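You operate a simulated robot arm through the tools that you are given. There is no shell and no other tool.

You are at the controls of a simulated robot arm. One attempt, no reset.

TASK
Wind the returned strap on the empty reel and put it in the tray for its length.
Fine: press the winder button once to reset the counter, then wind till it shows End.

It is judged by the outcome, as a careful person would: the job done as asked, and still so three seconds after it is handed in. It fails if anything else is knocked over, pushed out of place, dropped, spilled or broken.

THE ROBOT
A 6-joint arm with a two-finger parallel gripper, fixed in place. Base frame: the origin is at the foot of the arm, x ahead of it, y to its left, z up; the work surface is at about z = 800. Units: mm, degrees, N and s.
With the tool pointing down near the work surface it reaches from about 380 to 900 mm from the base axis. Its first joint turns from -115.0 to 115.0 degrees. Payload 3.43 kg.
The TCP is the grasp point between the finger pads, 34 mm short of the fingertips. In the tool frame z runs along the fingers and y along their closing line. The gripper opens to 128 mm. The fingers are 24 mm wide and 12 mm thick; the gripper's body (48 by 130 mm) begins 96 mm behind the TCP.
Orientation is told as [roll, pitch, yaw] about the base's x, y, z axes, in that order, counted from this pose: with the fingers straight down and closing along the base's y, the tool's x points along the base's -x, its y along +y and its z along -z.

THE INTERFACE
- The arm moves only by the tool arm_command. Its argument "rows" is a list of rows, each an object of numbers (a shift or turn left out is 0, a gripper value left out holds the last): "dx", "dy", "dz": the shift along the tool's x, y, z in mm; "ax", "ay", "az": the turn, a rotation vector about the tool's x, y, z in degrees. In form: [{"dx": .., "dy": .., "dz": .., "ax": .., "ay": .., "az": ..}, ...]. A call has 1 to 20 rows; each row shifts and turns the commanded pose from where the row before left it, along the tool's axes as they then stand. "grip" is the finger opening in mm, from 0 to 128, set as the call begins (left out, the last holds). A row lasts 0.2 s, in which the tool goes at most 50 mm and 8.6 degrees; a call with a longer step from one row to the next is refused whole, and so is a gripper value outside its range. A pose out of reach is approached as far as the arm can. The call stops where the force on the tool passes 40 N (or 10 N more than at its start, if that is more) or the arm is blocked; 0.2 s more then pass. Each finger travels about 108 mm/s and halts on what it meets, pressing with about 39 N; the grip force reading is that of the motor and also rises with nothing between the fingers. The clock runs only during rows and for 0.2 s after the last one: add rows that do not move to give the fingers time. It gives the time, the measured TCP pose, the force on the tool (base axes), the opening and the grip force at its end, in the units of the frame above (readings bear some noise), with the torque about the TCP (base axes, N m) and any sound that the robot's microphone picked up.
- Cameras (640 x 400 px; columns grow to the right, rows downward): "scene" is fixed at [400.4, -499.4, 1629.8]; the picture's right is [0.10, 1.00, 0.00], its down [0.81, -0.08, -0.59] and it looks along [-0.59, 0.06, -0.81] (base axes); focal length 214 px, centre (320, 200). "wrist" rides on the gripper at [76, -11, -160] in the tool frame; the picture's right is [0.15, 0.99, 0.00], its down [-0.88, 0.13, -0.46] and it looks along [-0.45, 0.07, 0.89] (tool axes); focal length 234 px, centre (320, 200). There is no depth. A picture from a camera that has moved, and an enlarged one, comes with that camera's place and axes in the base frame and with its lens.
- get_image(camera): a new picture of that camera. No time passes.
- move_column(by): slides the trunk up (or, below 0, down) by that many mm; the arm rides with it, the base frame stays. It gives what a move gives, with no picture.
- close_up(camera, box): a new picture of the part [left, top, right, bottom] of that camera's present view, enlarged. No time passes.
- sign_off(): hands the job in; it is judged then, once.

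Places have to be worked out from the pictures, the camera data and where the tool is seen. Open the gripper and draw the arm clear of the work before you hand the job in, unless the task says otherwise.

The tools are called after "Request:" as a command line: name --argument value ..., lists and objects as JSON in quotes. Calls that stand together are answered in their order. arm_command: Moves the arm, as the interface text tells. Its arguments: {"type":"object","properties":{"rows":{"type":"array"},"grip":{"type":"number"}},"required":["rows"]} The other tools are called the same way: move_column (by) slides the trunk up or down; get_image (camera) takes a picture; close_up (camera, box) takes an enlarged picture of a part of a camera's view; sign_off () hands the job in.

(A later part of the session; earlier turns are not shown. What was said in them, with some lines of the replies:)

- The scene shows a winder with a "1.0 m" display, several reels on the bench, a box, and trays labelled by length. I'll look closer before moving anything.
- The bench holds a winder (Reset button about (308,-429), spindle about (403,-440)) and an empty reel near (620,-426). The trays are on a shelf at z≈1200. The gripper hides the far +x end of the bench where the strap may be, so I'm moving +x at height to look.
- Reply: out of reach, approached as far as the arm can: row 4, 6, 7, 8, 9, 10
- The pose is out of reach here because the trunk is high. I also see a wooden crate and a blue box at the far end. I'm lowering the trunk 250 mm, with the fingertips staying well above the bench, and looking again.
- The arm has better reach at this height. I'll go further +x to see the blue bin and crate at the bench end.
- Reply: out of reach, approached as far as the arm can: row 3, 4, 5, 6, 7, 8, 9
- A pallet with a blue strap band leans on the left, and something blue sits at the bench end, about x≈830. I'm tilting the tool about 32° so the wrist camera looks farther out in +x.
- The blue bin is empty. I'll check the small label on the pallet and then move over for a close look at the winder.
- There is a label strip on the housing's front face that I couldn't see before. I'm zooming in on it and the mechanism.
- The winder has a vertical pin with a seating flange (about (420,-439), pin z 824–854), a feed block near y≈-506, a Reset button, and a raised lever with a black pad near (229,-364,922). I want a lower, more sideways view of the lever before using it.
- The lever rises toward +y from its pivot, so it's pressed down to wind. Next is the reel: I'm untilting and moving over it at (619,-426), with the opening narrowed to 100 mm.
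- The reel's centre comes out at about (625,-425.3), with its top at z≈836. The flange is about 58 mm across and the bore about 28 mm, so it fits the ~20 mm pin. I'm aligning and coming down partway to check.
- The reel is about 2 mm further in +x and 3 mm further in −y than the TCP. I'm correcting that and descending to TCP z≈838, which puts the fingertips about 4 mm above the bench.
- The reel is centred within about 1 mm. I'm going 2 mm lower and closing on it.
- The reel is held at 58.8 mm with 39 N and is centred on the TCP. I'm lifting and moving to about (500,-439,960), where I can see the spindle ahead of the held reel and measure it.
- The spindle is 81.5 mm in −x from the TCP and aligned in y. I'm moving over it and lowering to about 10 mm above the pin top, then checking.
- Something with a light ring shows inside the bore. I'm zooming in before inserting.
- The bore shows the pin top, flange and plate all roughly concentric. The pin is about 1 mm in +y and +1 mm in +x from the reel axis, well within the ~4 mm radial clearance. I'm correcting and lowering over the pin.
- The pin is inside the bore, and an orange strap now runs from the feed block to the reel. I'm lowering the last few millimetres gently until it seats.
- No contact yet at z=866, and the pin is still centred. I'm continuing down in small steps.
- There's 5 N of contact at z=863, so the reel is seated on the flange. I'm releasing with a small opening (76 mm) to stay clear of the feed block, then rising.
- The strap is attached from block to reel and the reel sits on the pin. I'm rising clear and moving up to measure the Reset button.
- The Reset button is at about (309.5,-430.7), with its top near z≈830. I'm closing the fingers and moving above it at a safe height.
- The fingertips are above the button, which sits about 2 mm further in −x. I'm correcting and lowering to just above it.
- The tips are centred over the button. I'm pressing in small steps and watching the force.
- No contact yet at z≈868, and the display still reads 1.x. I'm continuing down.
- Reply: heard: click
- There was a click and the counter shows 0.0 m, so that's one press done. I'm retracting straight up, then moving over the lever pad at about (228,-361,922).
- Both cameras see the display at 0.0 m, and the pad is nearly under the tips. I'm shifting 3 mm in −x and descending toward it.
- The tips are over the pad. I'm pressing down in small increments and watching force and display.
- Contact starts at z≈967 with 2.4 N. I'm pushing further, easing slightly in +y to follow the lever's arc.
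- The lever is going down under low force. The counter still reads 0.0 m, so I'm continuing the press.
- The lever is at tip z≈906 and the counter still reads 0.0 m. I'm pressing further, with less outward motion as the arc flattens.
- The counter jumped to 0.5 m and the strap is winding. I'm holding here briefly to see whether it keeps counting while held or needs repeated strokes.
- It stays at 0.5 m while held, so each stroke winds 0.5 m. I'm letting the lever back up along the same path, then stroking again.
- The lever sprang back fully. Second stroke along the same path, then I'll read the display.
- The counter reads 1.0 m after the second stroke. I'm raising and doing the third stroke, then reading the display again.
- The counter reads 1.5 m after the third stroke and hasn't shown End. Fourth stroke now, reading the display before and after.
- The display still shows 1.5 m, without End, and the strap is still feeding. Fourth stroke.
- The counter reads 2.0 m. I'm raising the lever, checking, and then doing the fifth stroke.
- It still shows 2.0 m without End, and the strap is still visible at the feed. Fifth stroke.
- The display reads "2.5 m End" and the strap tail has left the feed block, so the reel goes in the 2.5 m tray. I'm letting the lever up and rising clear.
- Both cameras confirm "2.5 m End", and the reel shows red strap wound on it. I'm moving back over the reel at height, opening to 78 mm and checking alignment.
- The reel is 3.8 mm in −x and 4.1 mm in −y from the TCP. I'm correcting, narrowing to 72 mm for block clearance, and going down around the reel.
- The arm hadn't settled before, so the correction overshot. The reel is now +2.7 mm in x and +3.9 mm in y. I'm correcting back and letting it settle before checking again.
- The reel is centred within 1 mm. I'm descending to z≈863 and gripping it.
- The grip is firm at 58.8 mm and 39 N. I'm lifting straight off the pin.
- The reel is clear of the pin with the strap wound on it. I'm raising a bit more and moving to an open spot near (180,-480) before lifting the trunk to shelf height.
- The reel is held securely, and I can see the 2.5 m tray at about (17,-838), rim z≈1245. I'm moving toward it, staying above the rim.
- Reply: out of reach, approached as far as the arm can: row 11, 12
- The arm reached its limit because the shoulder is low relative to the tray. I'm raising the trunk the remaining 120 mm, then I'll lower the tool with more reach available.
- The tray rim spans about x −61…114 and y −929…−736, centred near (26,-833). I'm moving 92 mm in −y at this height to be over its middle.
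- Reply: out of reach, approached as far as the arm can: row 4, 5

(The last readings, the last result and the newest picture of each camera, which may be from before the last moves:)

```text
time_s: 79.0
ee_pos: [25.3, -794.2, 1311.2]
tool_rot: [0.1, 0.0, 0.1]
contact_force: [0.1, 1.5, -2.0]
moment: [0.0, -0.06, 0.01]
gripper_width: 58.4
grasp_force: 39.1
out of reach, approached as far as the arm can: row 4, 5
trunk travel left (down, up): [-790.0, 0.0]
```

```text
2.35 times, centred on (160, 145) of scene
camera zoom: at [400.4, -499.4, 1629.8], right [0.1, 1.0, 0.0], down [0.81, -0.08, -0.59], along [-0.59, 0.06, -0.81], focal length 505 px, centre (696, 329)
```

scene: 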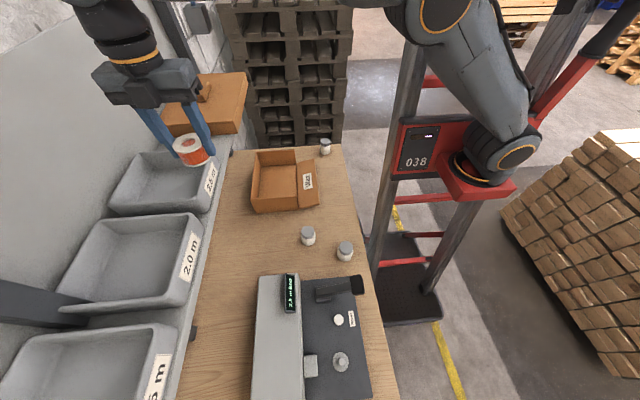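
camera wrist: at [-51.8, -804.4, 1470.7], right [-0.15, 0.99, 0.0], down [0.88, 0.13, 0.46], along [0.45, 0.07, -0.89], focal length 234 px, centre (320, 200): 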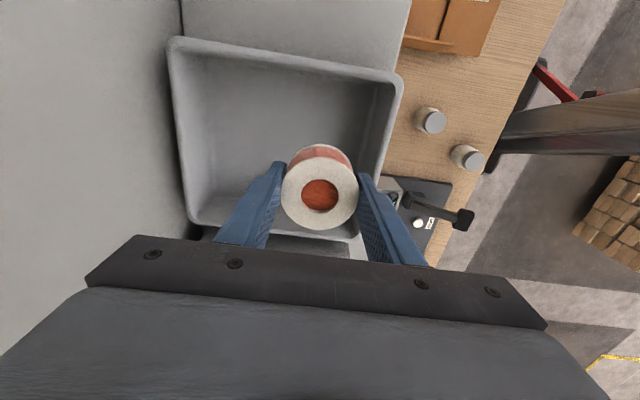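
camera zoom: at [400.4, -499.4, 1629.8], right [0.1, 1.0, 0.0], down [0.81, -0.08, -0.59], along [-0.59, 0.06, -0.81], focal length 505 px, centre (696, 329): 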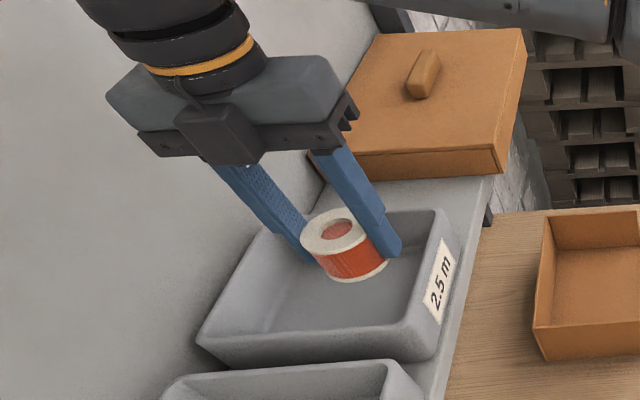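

Reach grows as I go lower. First I want the front-wall clearance, so I'm zooming in on the tray edge by the right finger.

Request:
close_up --camera "wrist" --box '[160, 20, 430, 240]'

Request:
close_up --camera "scene" --box '[130, 130, 220, 220]'

```text
1.82 times, centred on (295, 130) of wrist
camera zoom: at [-51.8, -804.4, 1470.7], right [-0.15, 0.99, 0.0], down [0.88, 0.13, 0.46], along [0.45, 0.07, -0.89], focal length 426 px, centre (366, 327)
```

zoom: 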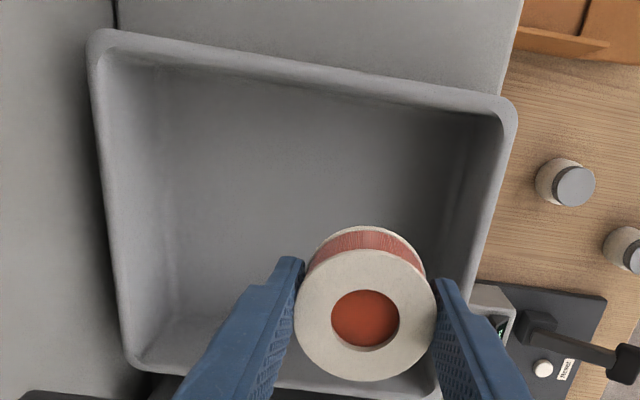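

```text
4.44 times, centred on (175, 175) of scene
camera zoom: at [400.4, -499.4, 1629.8], right [0.1, 1.0, 0.0], down [0.81, -0.08, -0.59], along [-0.59, 0.06, -0.81], focal length 953 px, centre (964, 311)
```

zoom: 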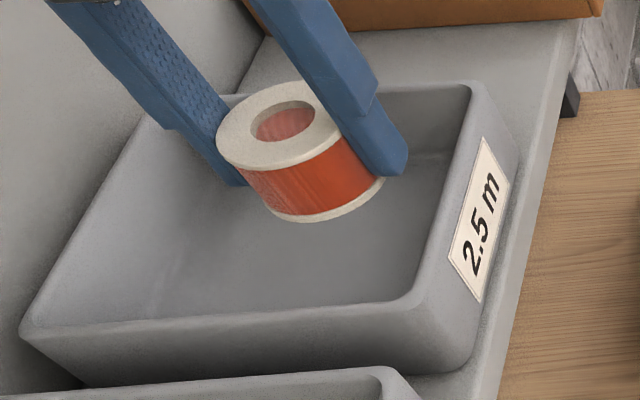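

The rim is at z≈1246 and the floor around 1200. I'm descending diagonally inward to keep the front finger off the front wall as reach increases.

Request:
arm_command --rows '[{"dz": 8, "dy": -2}, {"dz": 8, "dy": -3}, {"dz": 4, "dy": -4}, {}, {}]'

Request:
close_up --camera "wrist" --box '[160, 20, 430, 240]'

```text
time_s: 80.2
ee_pos: [25.3, -797.4, 1289.5]
tool_rot: [0.0, 0.0, -0.1]
contact_force: [-0.3, -0.1, -1.6]
moment: [0.03, -0.01, 0.04]
gripper_width: 58.7
grasp_force: 39.5
out of reach, approached as far as the arm can: row 3
trunk travel left (down, up): [-790.0, 0.0]
```

```text
1.82 times, centred on (295, 130) of wrist
camera zoom: at [-51.7, -810.0, 1449.6], right [-0.15, 0.99, 0.0], down [0.88, 0.13, 0.46], along [0.45, 0.07, -0.89], focal length 426 px, centre (366, 327)
```

zoom: 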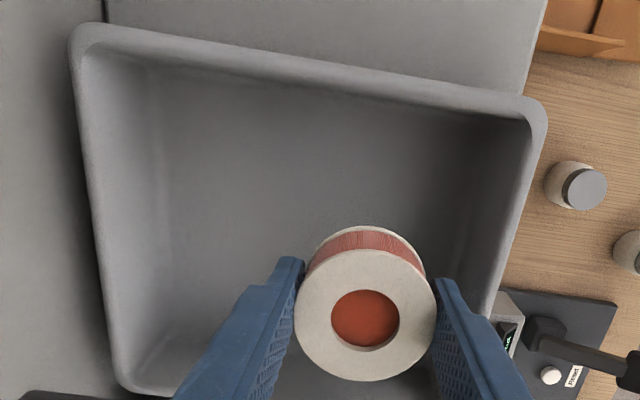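

Reach limits me to about y≈-800, which is tight for opening the fingers along y next to the front wall. I'll rotate the gripper 90° so it opens along x instead, starting with half the turn at this clear height.

Request:
arm_command --rows '[{"dy": 4, "dz": -3}, {"az": 8}, {"az": 8}, {"az": 8}, {"az": 8}, {"az": 8}, {}]'

Request:
get_image --camera "scene"

```text
time_s: 81.8
ee_pos: [26.1, -794.4, 1292.1]
tool_rot: [0.1, 0.0, -40.0]
contact_force: [-0.5, -0.7, -0.2]
moment: [0.0, -0.02, -0.02]
gripper_width: 58.4
grasp_force: 38.9
trunk travel left (down, up): [-790.0, 0.0]
```

```text
taken
```

scene: 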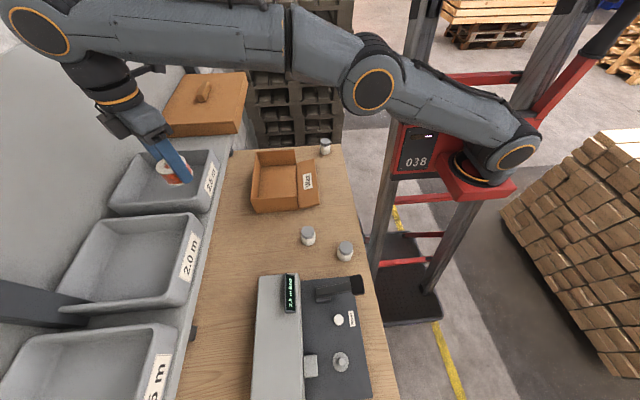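

The rotation works without trouble at yaw −40°. I'm turning the remaining 50°.

Request:
arm_command --rows '[{"az": 8.4}, {"az": 8.4}, {"az": 8.4}, {"az": 8.4}, {"az": 8.4}, {"az": 8}, {}]'

Request:
get_image --camera "wrist"

Request:
close_up --camera "scene" --box '[90, 90, 250, 230]'

```text
time_s: 83.4
ee_pos: [25.2, -795.2, 1292.4]
tool_rot: [0.0, 0.0, -90.0]
contact_force: [-0.5, -0.1, -0.9]
moment: [-0.01, 0.01, 0.03]
gripper_width: 58.4
grasp_force: 38.8
trunk travel left (down, up): [-790.0, 0.0]
```

```text
taken
camera wrist: at [13.4, -719.0, 1451.8], right [0.99, 0.15, 0.0], down [0.13, -0.88, 0.46], along [0.07, -0.45, -0.89], focal length 234 px, centre (320, 200)
```

wrist: 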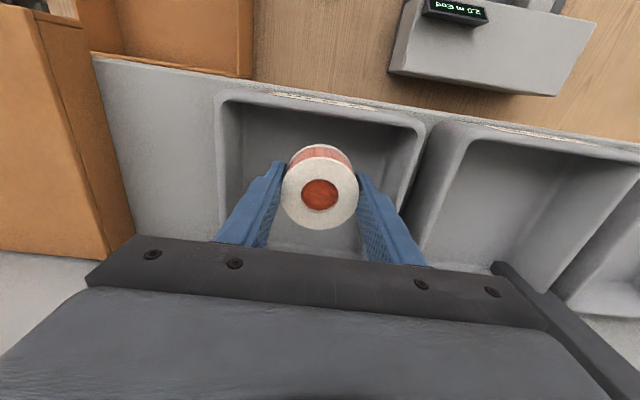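

```text
2.86 times, centred on (170, 160) of scene
camera zoom: at [400.4, -499.4, 1629.8], right [0.1, 1.0, 0.0], down [0.81, -0.08, -0.59], along [-0.59, 0.06, -0.81], focal length 613 px, centre (749, 314)
```

zoom: 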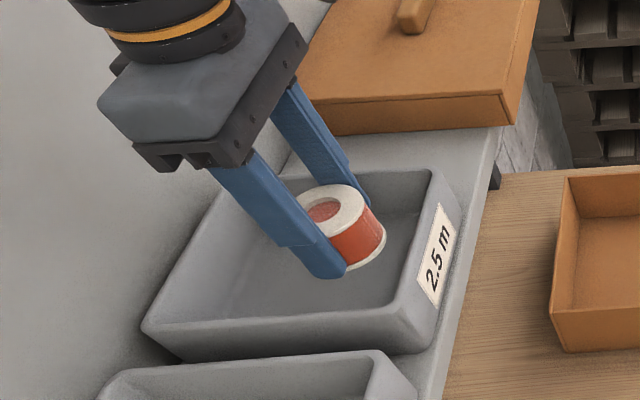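

The fingers now open along x, centred in the 2.5 m tray with plenty of room. I'm descending into the tray.

Request:
arm_command --rows '[{"dz": 10, "dx": -1}, {"dz": 10, "dx": -2}, {"dz": 10, "dx": -2}, {}]'

Request:
close_up --camera "scene" --box '[90, 90, 250, 230]'

Request:
get_image --camera "wrist"

```text
time_s: 84.4
ee_pos: [23.9, -800.2, 1261.1]
tool_rot: [-0.1, 0.1, -90.1]
contact_force: [-0.3, 0.3, -1.6]
moment: [0.03, 0.03, 0.01]
gripper_width: 58.9
grasp_force: 39.1
trunk travel left (down, up): [-790.0, 0.0]
```

```text
2.86 times, centred on (170, 160) of scene
camera zoom: at [400.4, -499.4, 1629.8], right [0.1, 1.0, 0.0], down [0.81, -0.08, -0.59], along [-0.59, 0.06, -0.81], focal length 613 px, centre (749, 314)
```

zoom: 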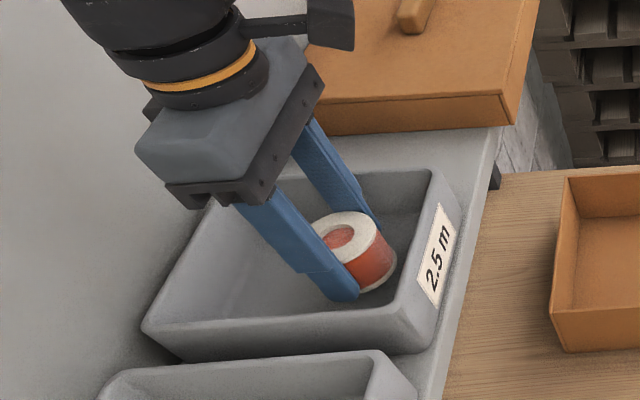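

```text
taken
camera wrist: at [11.9, -724.8, 1421.1], right [0.99, 0.15, 0.0], down [0.13, -0.88, 0.46], along [0.07, -0.45, -0.89], focal length 234 px, centre (320, 200)
```

wrist: 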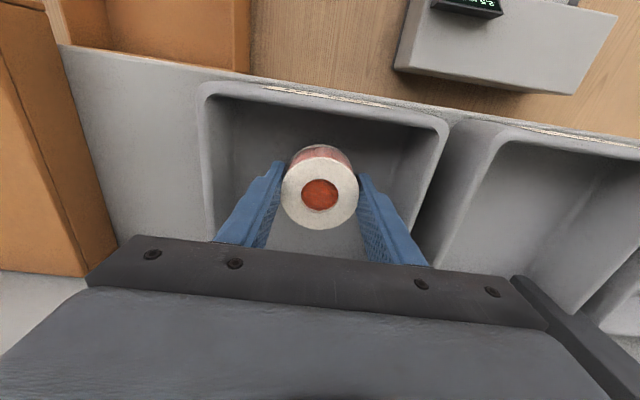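

The reel is still above the tray floor at z=1261. I'm continuing down gently in small steps, watching for contact.

Request:
arm_command --rows '[{"dz": 5}, {"dz": 4}, {"dz": 3}, {}]'

Request:
close_up --camera "scene" --box '[130, 130, 220, 220]'

```text
time_s: 85.4
ee_pos: [25.4, -799.8, 1249.3]
tool_rot: [0.0, 0.0, -89.9]
contact_force: [0.7, -1.0, -0.4]
moment: [-0.03, 0.04, 0.07]
gripper_width: 58.5
grasp_force: 39.0
trunk travel left (down, up): [-790.0, 0.0]
```

```text
4.44 times, centred on (175, 175) of scene
camera zoom: at [400.4, -499.4, 1629.8], right [0.1, 1.0, 0.0], down [0.81, -0.08, -0.59], along [-0.59, 0.06, -0.81], focal length 953 px, centre (964, 311)
```

zoom: 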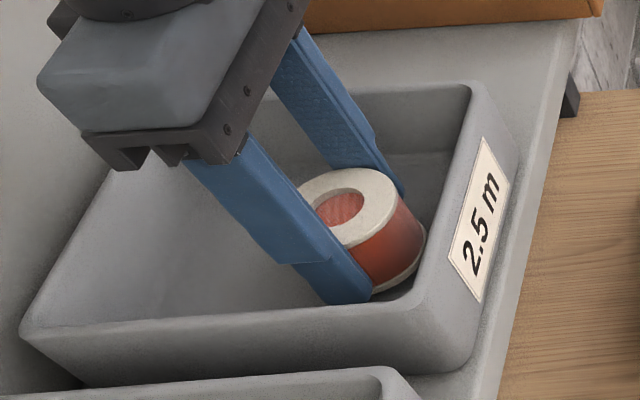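

Request:
arm_command --rows '[{"dz": 2}, {"dz": 2}, {"dz": 1}, {}]'

```text
time_s: 86.4
ee_pos: [25.7, -798.7, 1244.2]
tool_rot: [0.0, 0.0, -90.0]
contact_force: [-0.4, -0.3, -0.6]
moment: [-0.01, -0.03, -0.01]
gripper_width: 58.6
grasp_force: 38.9
trunk travel left (down, up): [-790.0, 0.0]
```

No contact yet at z=1244, so I'm continuing in 1–2 mm steps.

Request:
arm_command --rows '[{"dz": 1.5}, {"dz": 1.5}, {"dz": 1}, {}]'

Request:
close_up --camera "scene" --box '[130, 130, 220, 220]'

Request:
get_image --camera "wrist"

```text
time_s: 87.4
ee_pos: [24.3, -799.6, 1244.0]
tool_rot: [0.0, -0.2, -89.9]
contact_force: [2.9, -2.0, 20.8]
moment: [0.35, 0.17, -0.13]
gripper_width: 58.4
grasp_force: 39.4
trunk travel left (down, up): [-790.0, 0.0]
```

```text
4.44 times, centred on (175, 175) of scene
camera zoom: at [400.4, -499.4, 1629.8], right [0.1, 1.0, 0.0], down [0.81, -0.08, -0.59], along [-0.59, 0.06, -0.81], focal length 953 px, centre (964, 311)
```

zoom: 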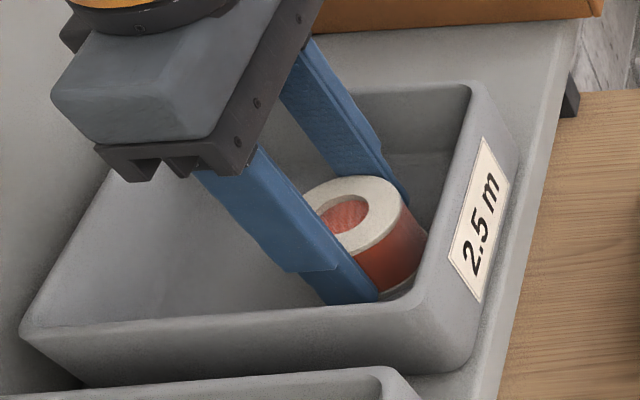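

```text
taken
camera wrist: at [12.9, -723.4, 1402.1], right [0.99, 0.15, 0.0], down [0.13, -0.88, 0.46], along [0.07, -0.45, -0.89], focal length 234 px, centre (320, 200)
```

wrist: 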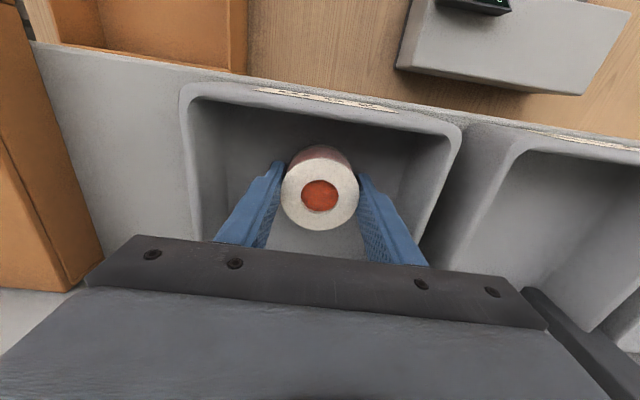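

Contact of about 21 N at z≈1243, and the torque suggests it's on the front edge of the reel, possibly the wall fillet. I'm lifting slightly, shifting 8 mm deeper into the tray, and setting it down again.

Request:
arm_command --rows '[{"dz": -5}, {"dx": -4}, {"dx": -4}, {}, {}]'

Request:
close_up --camera "wrist" --box '[170, 70, 470, 250]'

```text
time_s: 88.6
ee_pos: [24.3, -807.6, 1245.6]
tool_rot: [0.0, 0.0, -90.0]
contact_force: [-0.4, 0.2, -1.0]
moment: [-0.03, 0.01, 0.02]
gripper_width: 58.4
grasp_force: 38.6
trunk travel left (down, up): [-790.0, 0.0]
```

```text
2.13 times, centred on (320, 160) of wrist
camera zoom: at [13.2, -731.8, 1406.2], right [0.99, 0.15, 0.0], down [0.13, -0.88, 0.46], along [0.07, -0.45, -0.89], focal length 500 px, centre (320, 285)
```

zoom: 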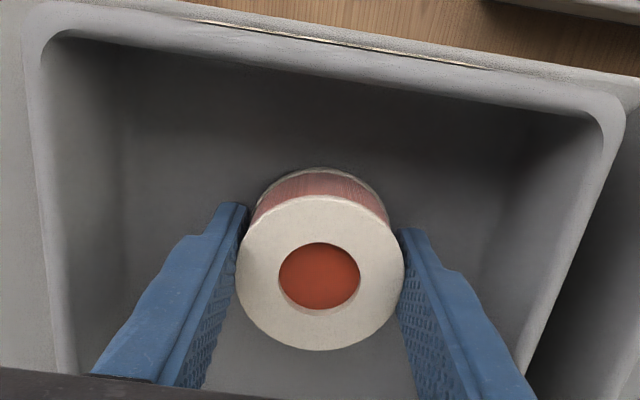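

Request:
arm_command --rows '[{"dz": 2}, {"dz": 1}, {}, {}]'

```text
time_s: 89.6
ee_pos: [25.8, -808.6, 1242.7]
tool_rot: [0.0, -0.1, -90.0]
contact_force: [0.2, 0.2, -1.7]
moment: [0.02, -0.01, 0.0]
gripper_width: 58.3
grasp_force: 39.0
trunk travel left (down, up): [-790.0, 0.0]
```

Request:
arm_command --rows '[{"dz": 1}, {"dz": 1}, {}, {}]'

```text
time_s: 90.6
ee_pos: [26.3, -807.5, 1243.2]
tool_rot: [0.0, -0.1, -90.0]
contact_force: [1.4, -4.4, 12.2]
moment: [-0.24, 0.08, 0.05]
gripper_width: 58.6
grasp_force: 38.8
trunk travel left (down, up): [-790.0, 0.0]
```

Contact of 12 N is now central under the reel at about the same height, so it's resting on the tray floor. I'm easing up slightly and opening the fingers along x.

Request:
arm_command --rows '[{"dz": -0.7}, {}]'

Request:
arm_command --rows '[{}, {}, {}]' --grip 84

Request:
close_up --camera "wrist" --box '[170, 70, 470, 250]'

Request:
close_up --camera "scene" --box '[130, 130, 220, 220]'

```text
time_s: 91.2
ee_pos: [25.2, -808.9, 1241.7]
tool_rot: [0.0, 0.0, -89.9]
contact_force: [3.5, -1.1, 11.2]
moment: [-0.32, -0.02, 0.04]
gripper_width: 58.5
grasp_force: 39.8
trunk travel left (down, up): [-790.0, 0.0]
```

```text
time_s: 92.0
ee_pos: [25.6, -808.6, 1241.6]
tool_rot: [0.0, 0.0, -89.9]
contact_force: [-0.5, -0.1, -1.0]
moment: [0.0, -0.01, 0.01]
gripper_width: 84.1
grasp_force: 0.2
trunk travel left (down, up): [-790.0, 0.0]
```

```text
2.13 times, centred on (320, 160) of wrist
camera zoom: at [13.1, -732.8, 1400.7], right [0.99, 0.15, 0.0], down [0.13, -0.88, 0.46], along [0.07, -0.45, -0.89], focal length 500 px, centre (320, 285)
```

zoom: 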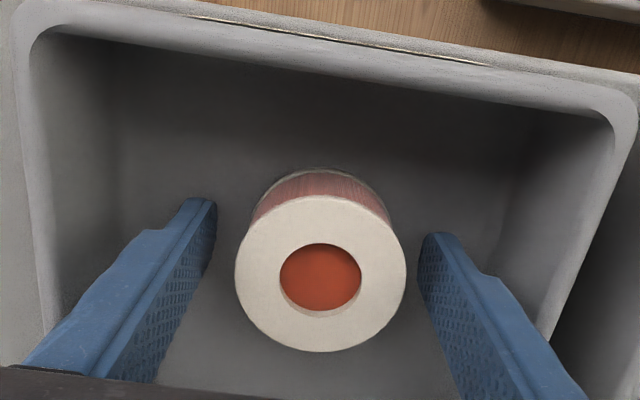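

```text
4.44 times, centred on (175, 175) of scene
camera zoom: at [400.4, -499.4, 1629.8], right [0.1, 1.0, 0.0], down [0.81, -0.08, -0.59], along [-0.59, 0.06, -0.81], focal length 953 px, centre (964, 311)
```

zoom: 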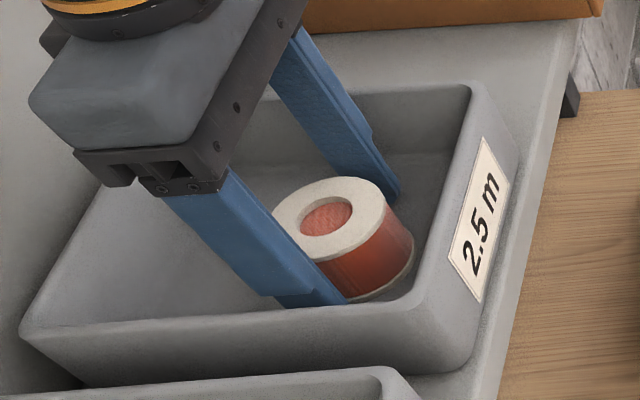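

The reel stands upright and free in the 2.5 m tray. I'm rising with a slight +y drift to stay within reach.

Request:
arm_command --rows '[{"dz": -8, "dx": 1.5}, {"dz": -10, "dx": 2.5}, {"dz": -10, "dx": 3}, {"dz": -10, "dx": 3}, {"dz": -10, "dx": 4}, {"dz": -15, "dx": 6}, {"dz": -15, "dx": 8}, {"dz": -15, "dx": 12}, {}]'

Request:
get_image --camera "wrist"

Request:
close_up --camera "scene" --box '[90, 90, 250, 230]'

```text
time_s: 94.0
ee_pos: [24.9, -766.5, 1334.7]
tool_rot: [0.0, -0.1, -90.0]
contact_force: [-0.2, 0.1, 0.7]
moment: [-0.02, 0.0, -0.01]
gripper_width: 84.2
grasp_force: 0.1
trunk travel left (down, up): [-790.0, 0.0]
```

```text
taken
camera wrist: at [12.8, -691.4, 1494.0], right [0.99, 0.15, 0.0], down [0.13, -0.88, 0.46], along [0.07, -0.45, -0.89], focal length 234 px, centre (320, 200)
```

wrist: 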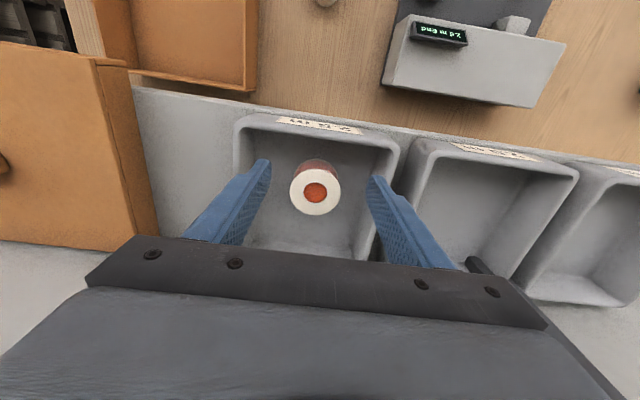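

```text
2.86 times, centred on (170, 160) of scene
camera zoom: at [400.4, -499.4, 1629.8], right [0.1, 1.0, 0.0], down [0.81, -0.08, -0.59], along [-0.59, 0.06, -0.81], focal length 613 px, centre (749, 314)
```

zoom: 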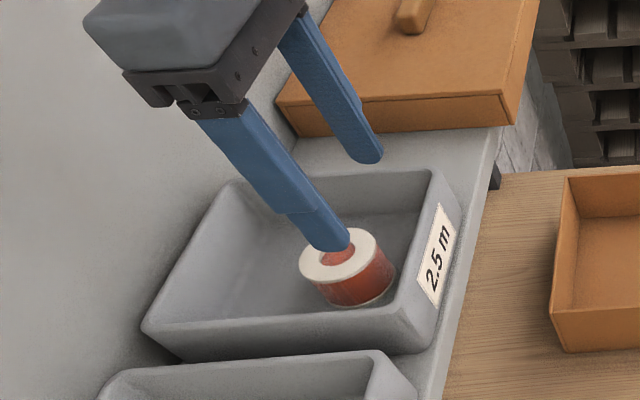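

The reel is upright in the 2.5 m tray and untouched. I'm drawing the arm well clear, back toward its starting area.

Request:
arm_command --rows '[{"dx": 22, "dy": 11, "dz": -5}, {"dx": 22, "dy": 11, "dz": -5}, {"dx": 22, "dy": 11, "dz": -5}, {"dx": 22, "dy": 11, "dz": -5}, {"dx": 22, "dy": 11, "dz": -5}, {"dx": 22, "dy": 11, "dz": -5}, {"dx": 22, "dy": 11, "dz": -5}, {"dx": 22, "dy": 11, "dz": -5}, {"dx": 22, "dy": 11, "dz": -5}, {"dx": 22, "dy": 11, "dz": -5}, {"dx": 22, "dy": 11, "dz": -5}, {"dx": 22, "dy": 11, "dz": -5}, {}, {}]' --grip 110

Request:
get_image --camera "scene"

Request:
close_up --camera "scene" --box '[90, 90, 250, 230]'

Request:
close_up --camera "scene" --box '[240, 220, 400, 400]'

```text
time_s: 97.0
ee_pos: [158.5, -503.1, 1395.8]
tool_rot: [0.0, 0.1, -90.0]
contact_force: [0.0, 0.0, 0.3]
moment: [0.0, -0.03, 0.02]
gripper_width: 109.6
grasp_force: 0.0
trunk travel left (down, up): [-790.0, 0.0]
```

```text
taken
```

scene: 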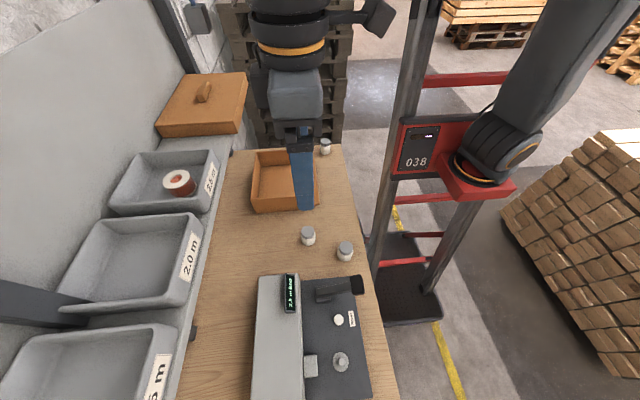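

```text
2.86 times, centred on (170, 160) of scene
camera zoom: at [400.4, -499.4, 1629.8], right [0.1, 1.0, 0.0], down [0.81, -0.08, -0.59], along [-0.59, 0.06, -0.81], focal length 613 px, centre (749, 314)
```

zoom: 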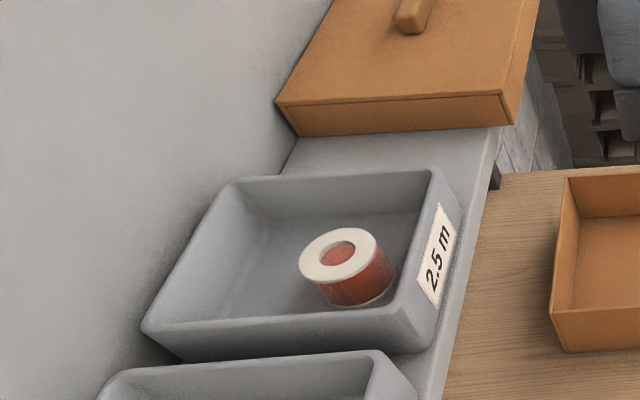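

```text
2.22 times, centred on (320, 310) of scene
camera zoom: at [400.4, -499.4, 1629.8], right [0.1, 1.0, 0.0], down [0.81, -0.08, -0.59], along [-0.59, 0.06, -0.81], focal length 477 px, centre (320, -44)
```

zoom: 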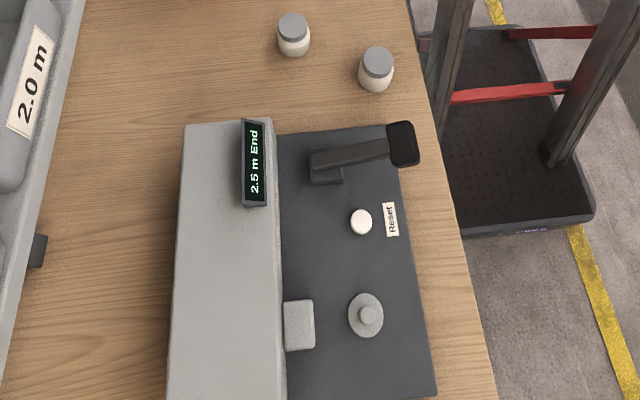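

The wound reel stands in the 2.5 m tray and the winder still reads "2.5 m End". The winder, jars and boxes haven't moved, the gripper is open and the arm is clear, so I'm handing it in.

Request:
sign_off

```text
The job is handed in.
```

The strap is wound on the reel, and the reel is standing upright in the 2.5 m tray.

- **Winding:** I put the empty reel on the winder and pressed Reset once, which took the counter to 0.0 m. Five strokes of the lever, each winding 0.5 m, brought it to "2.5 m End".
- **Surroundings:** In the last pictures, the winder, jars, boxes and other trays were where they started.
- **Arm:** I opened the gripper and moved the arm clear of the tray and winder before handing in. I turned the gripper 90° to set the reel down, because the tray's front wall was too close to open the fingers the other way.
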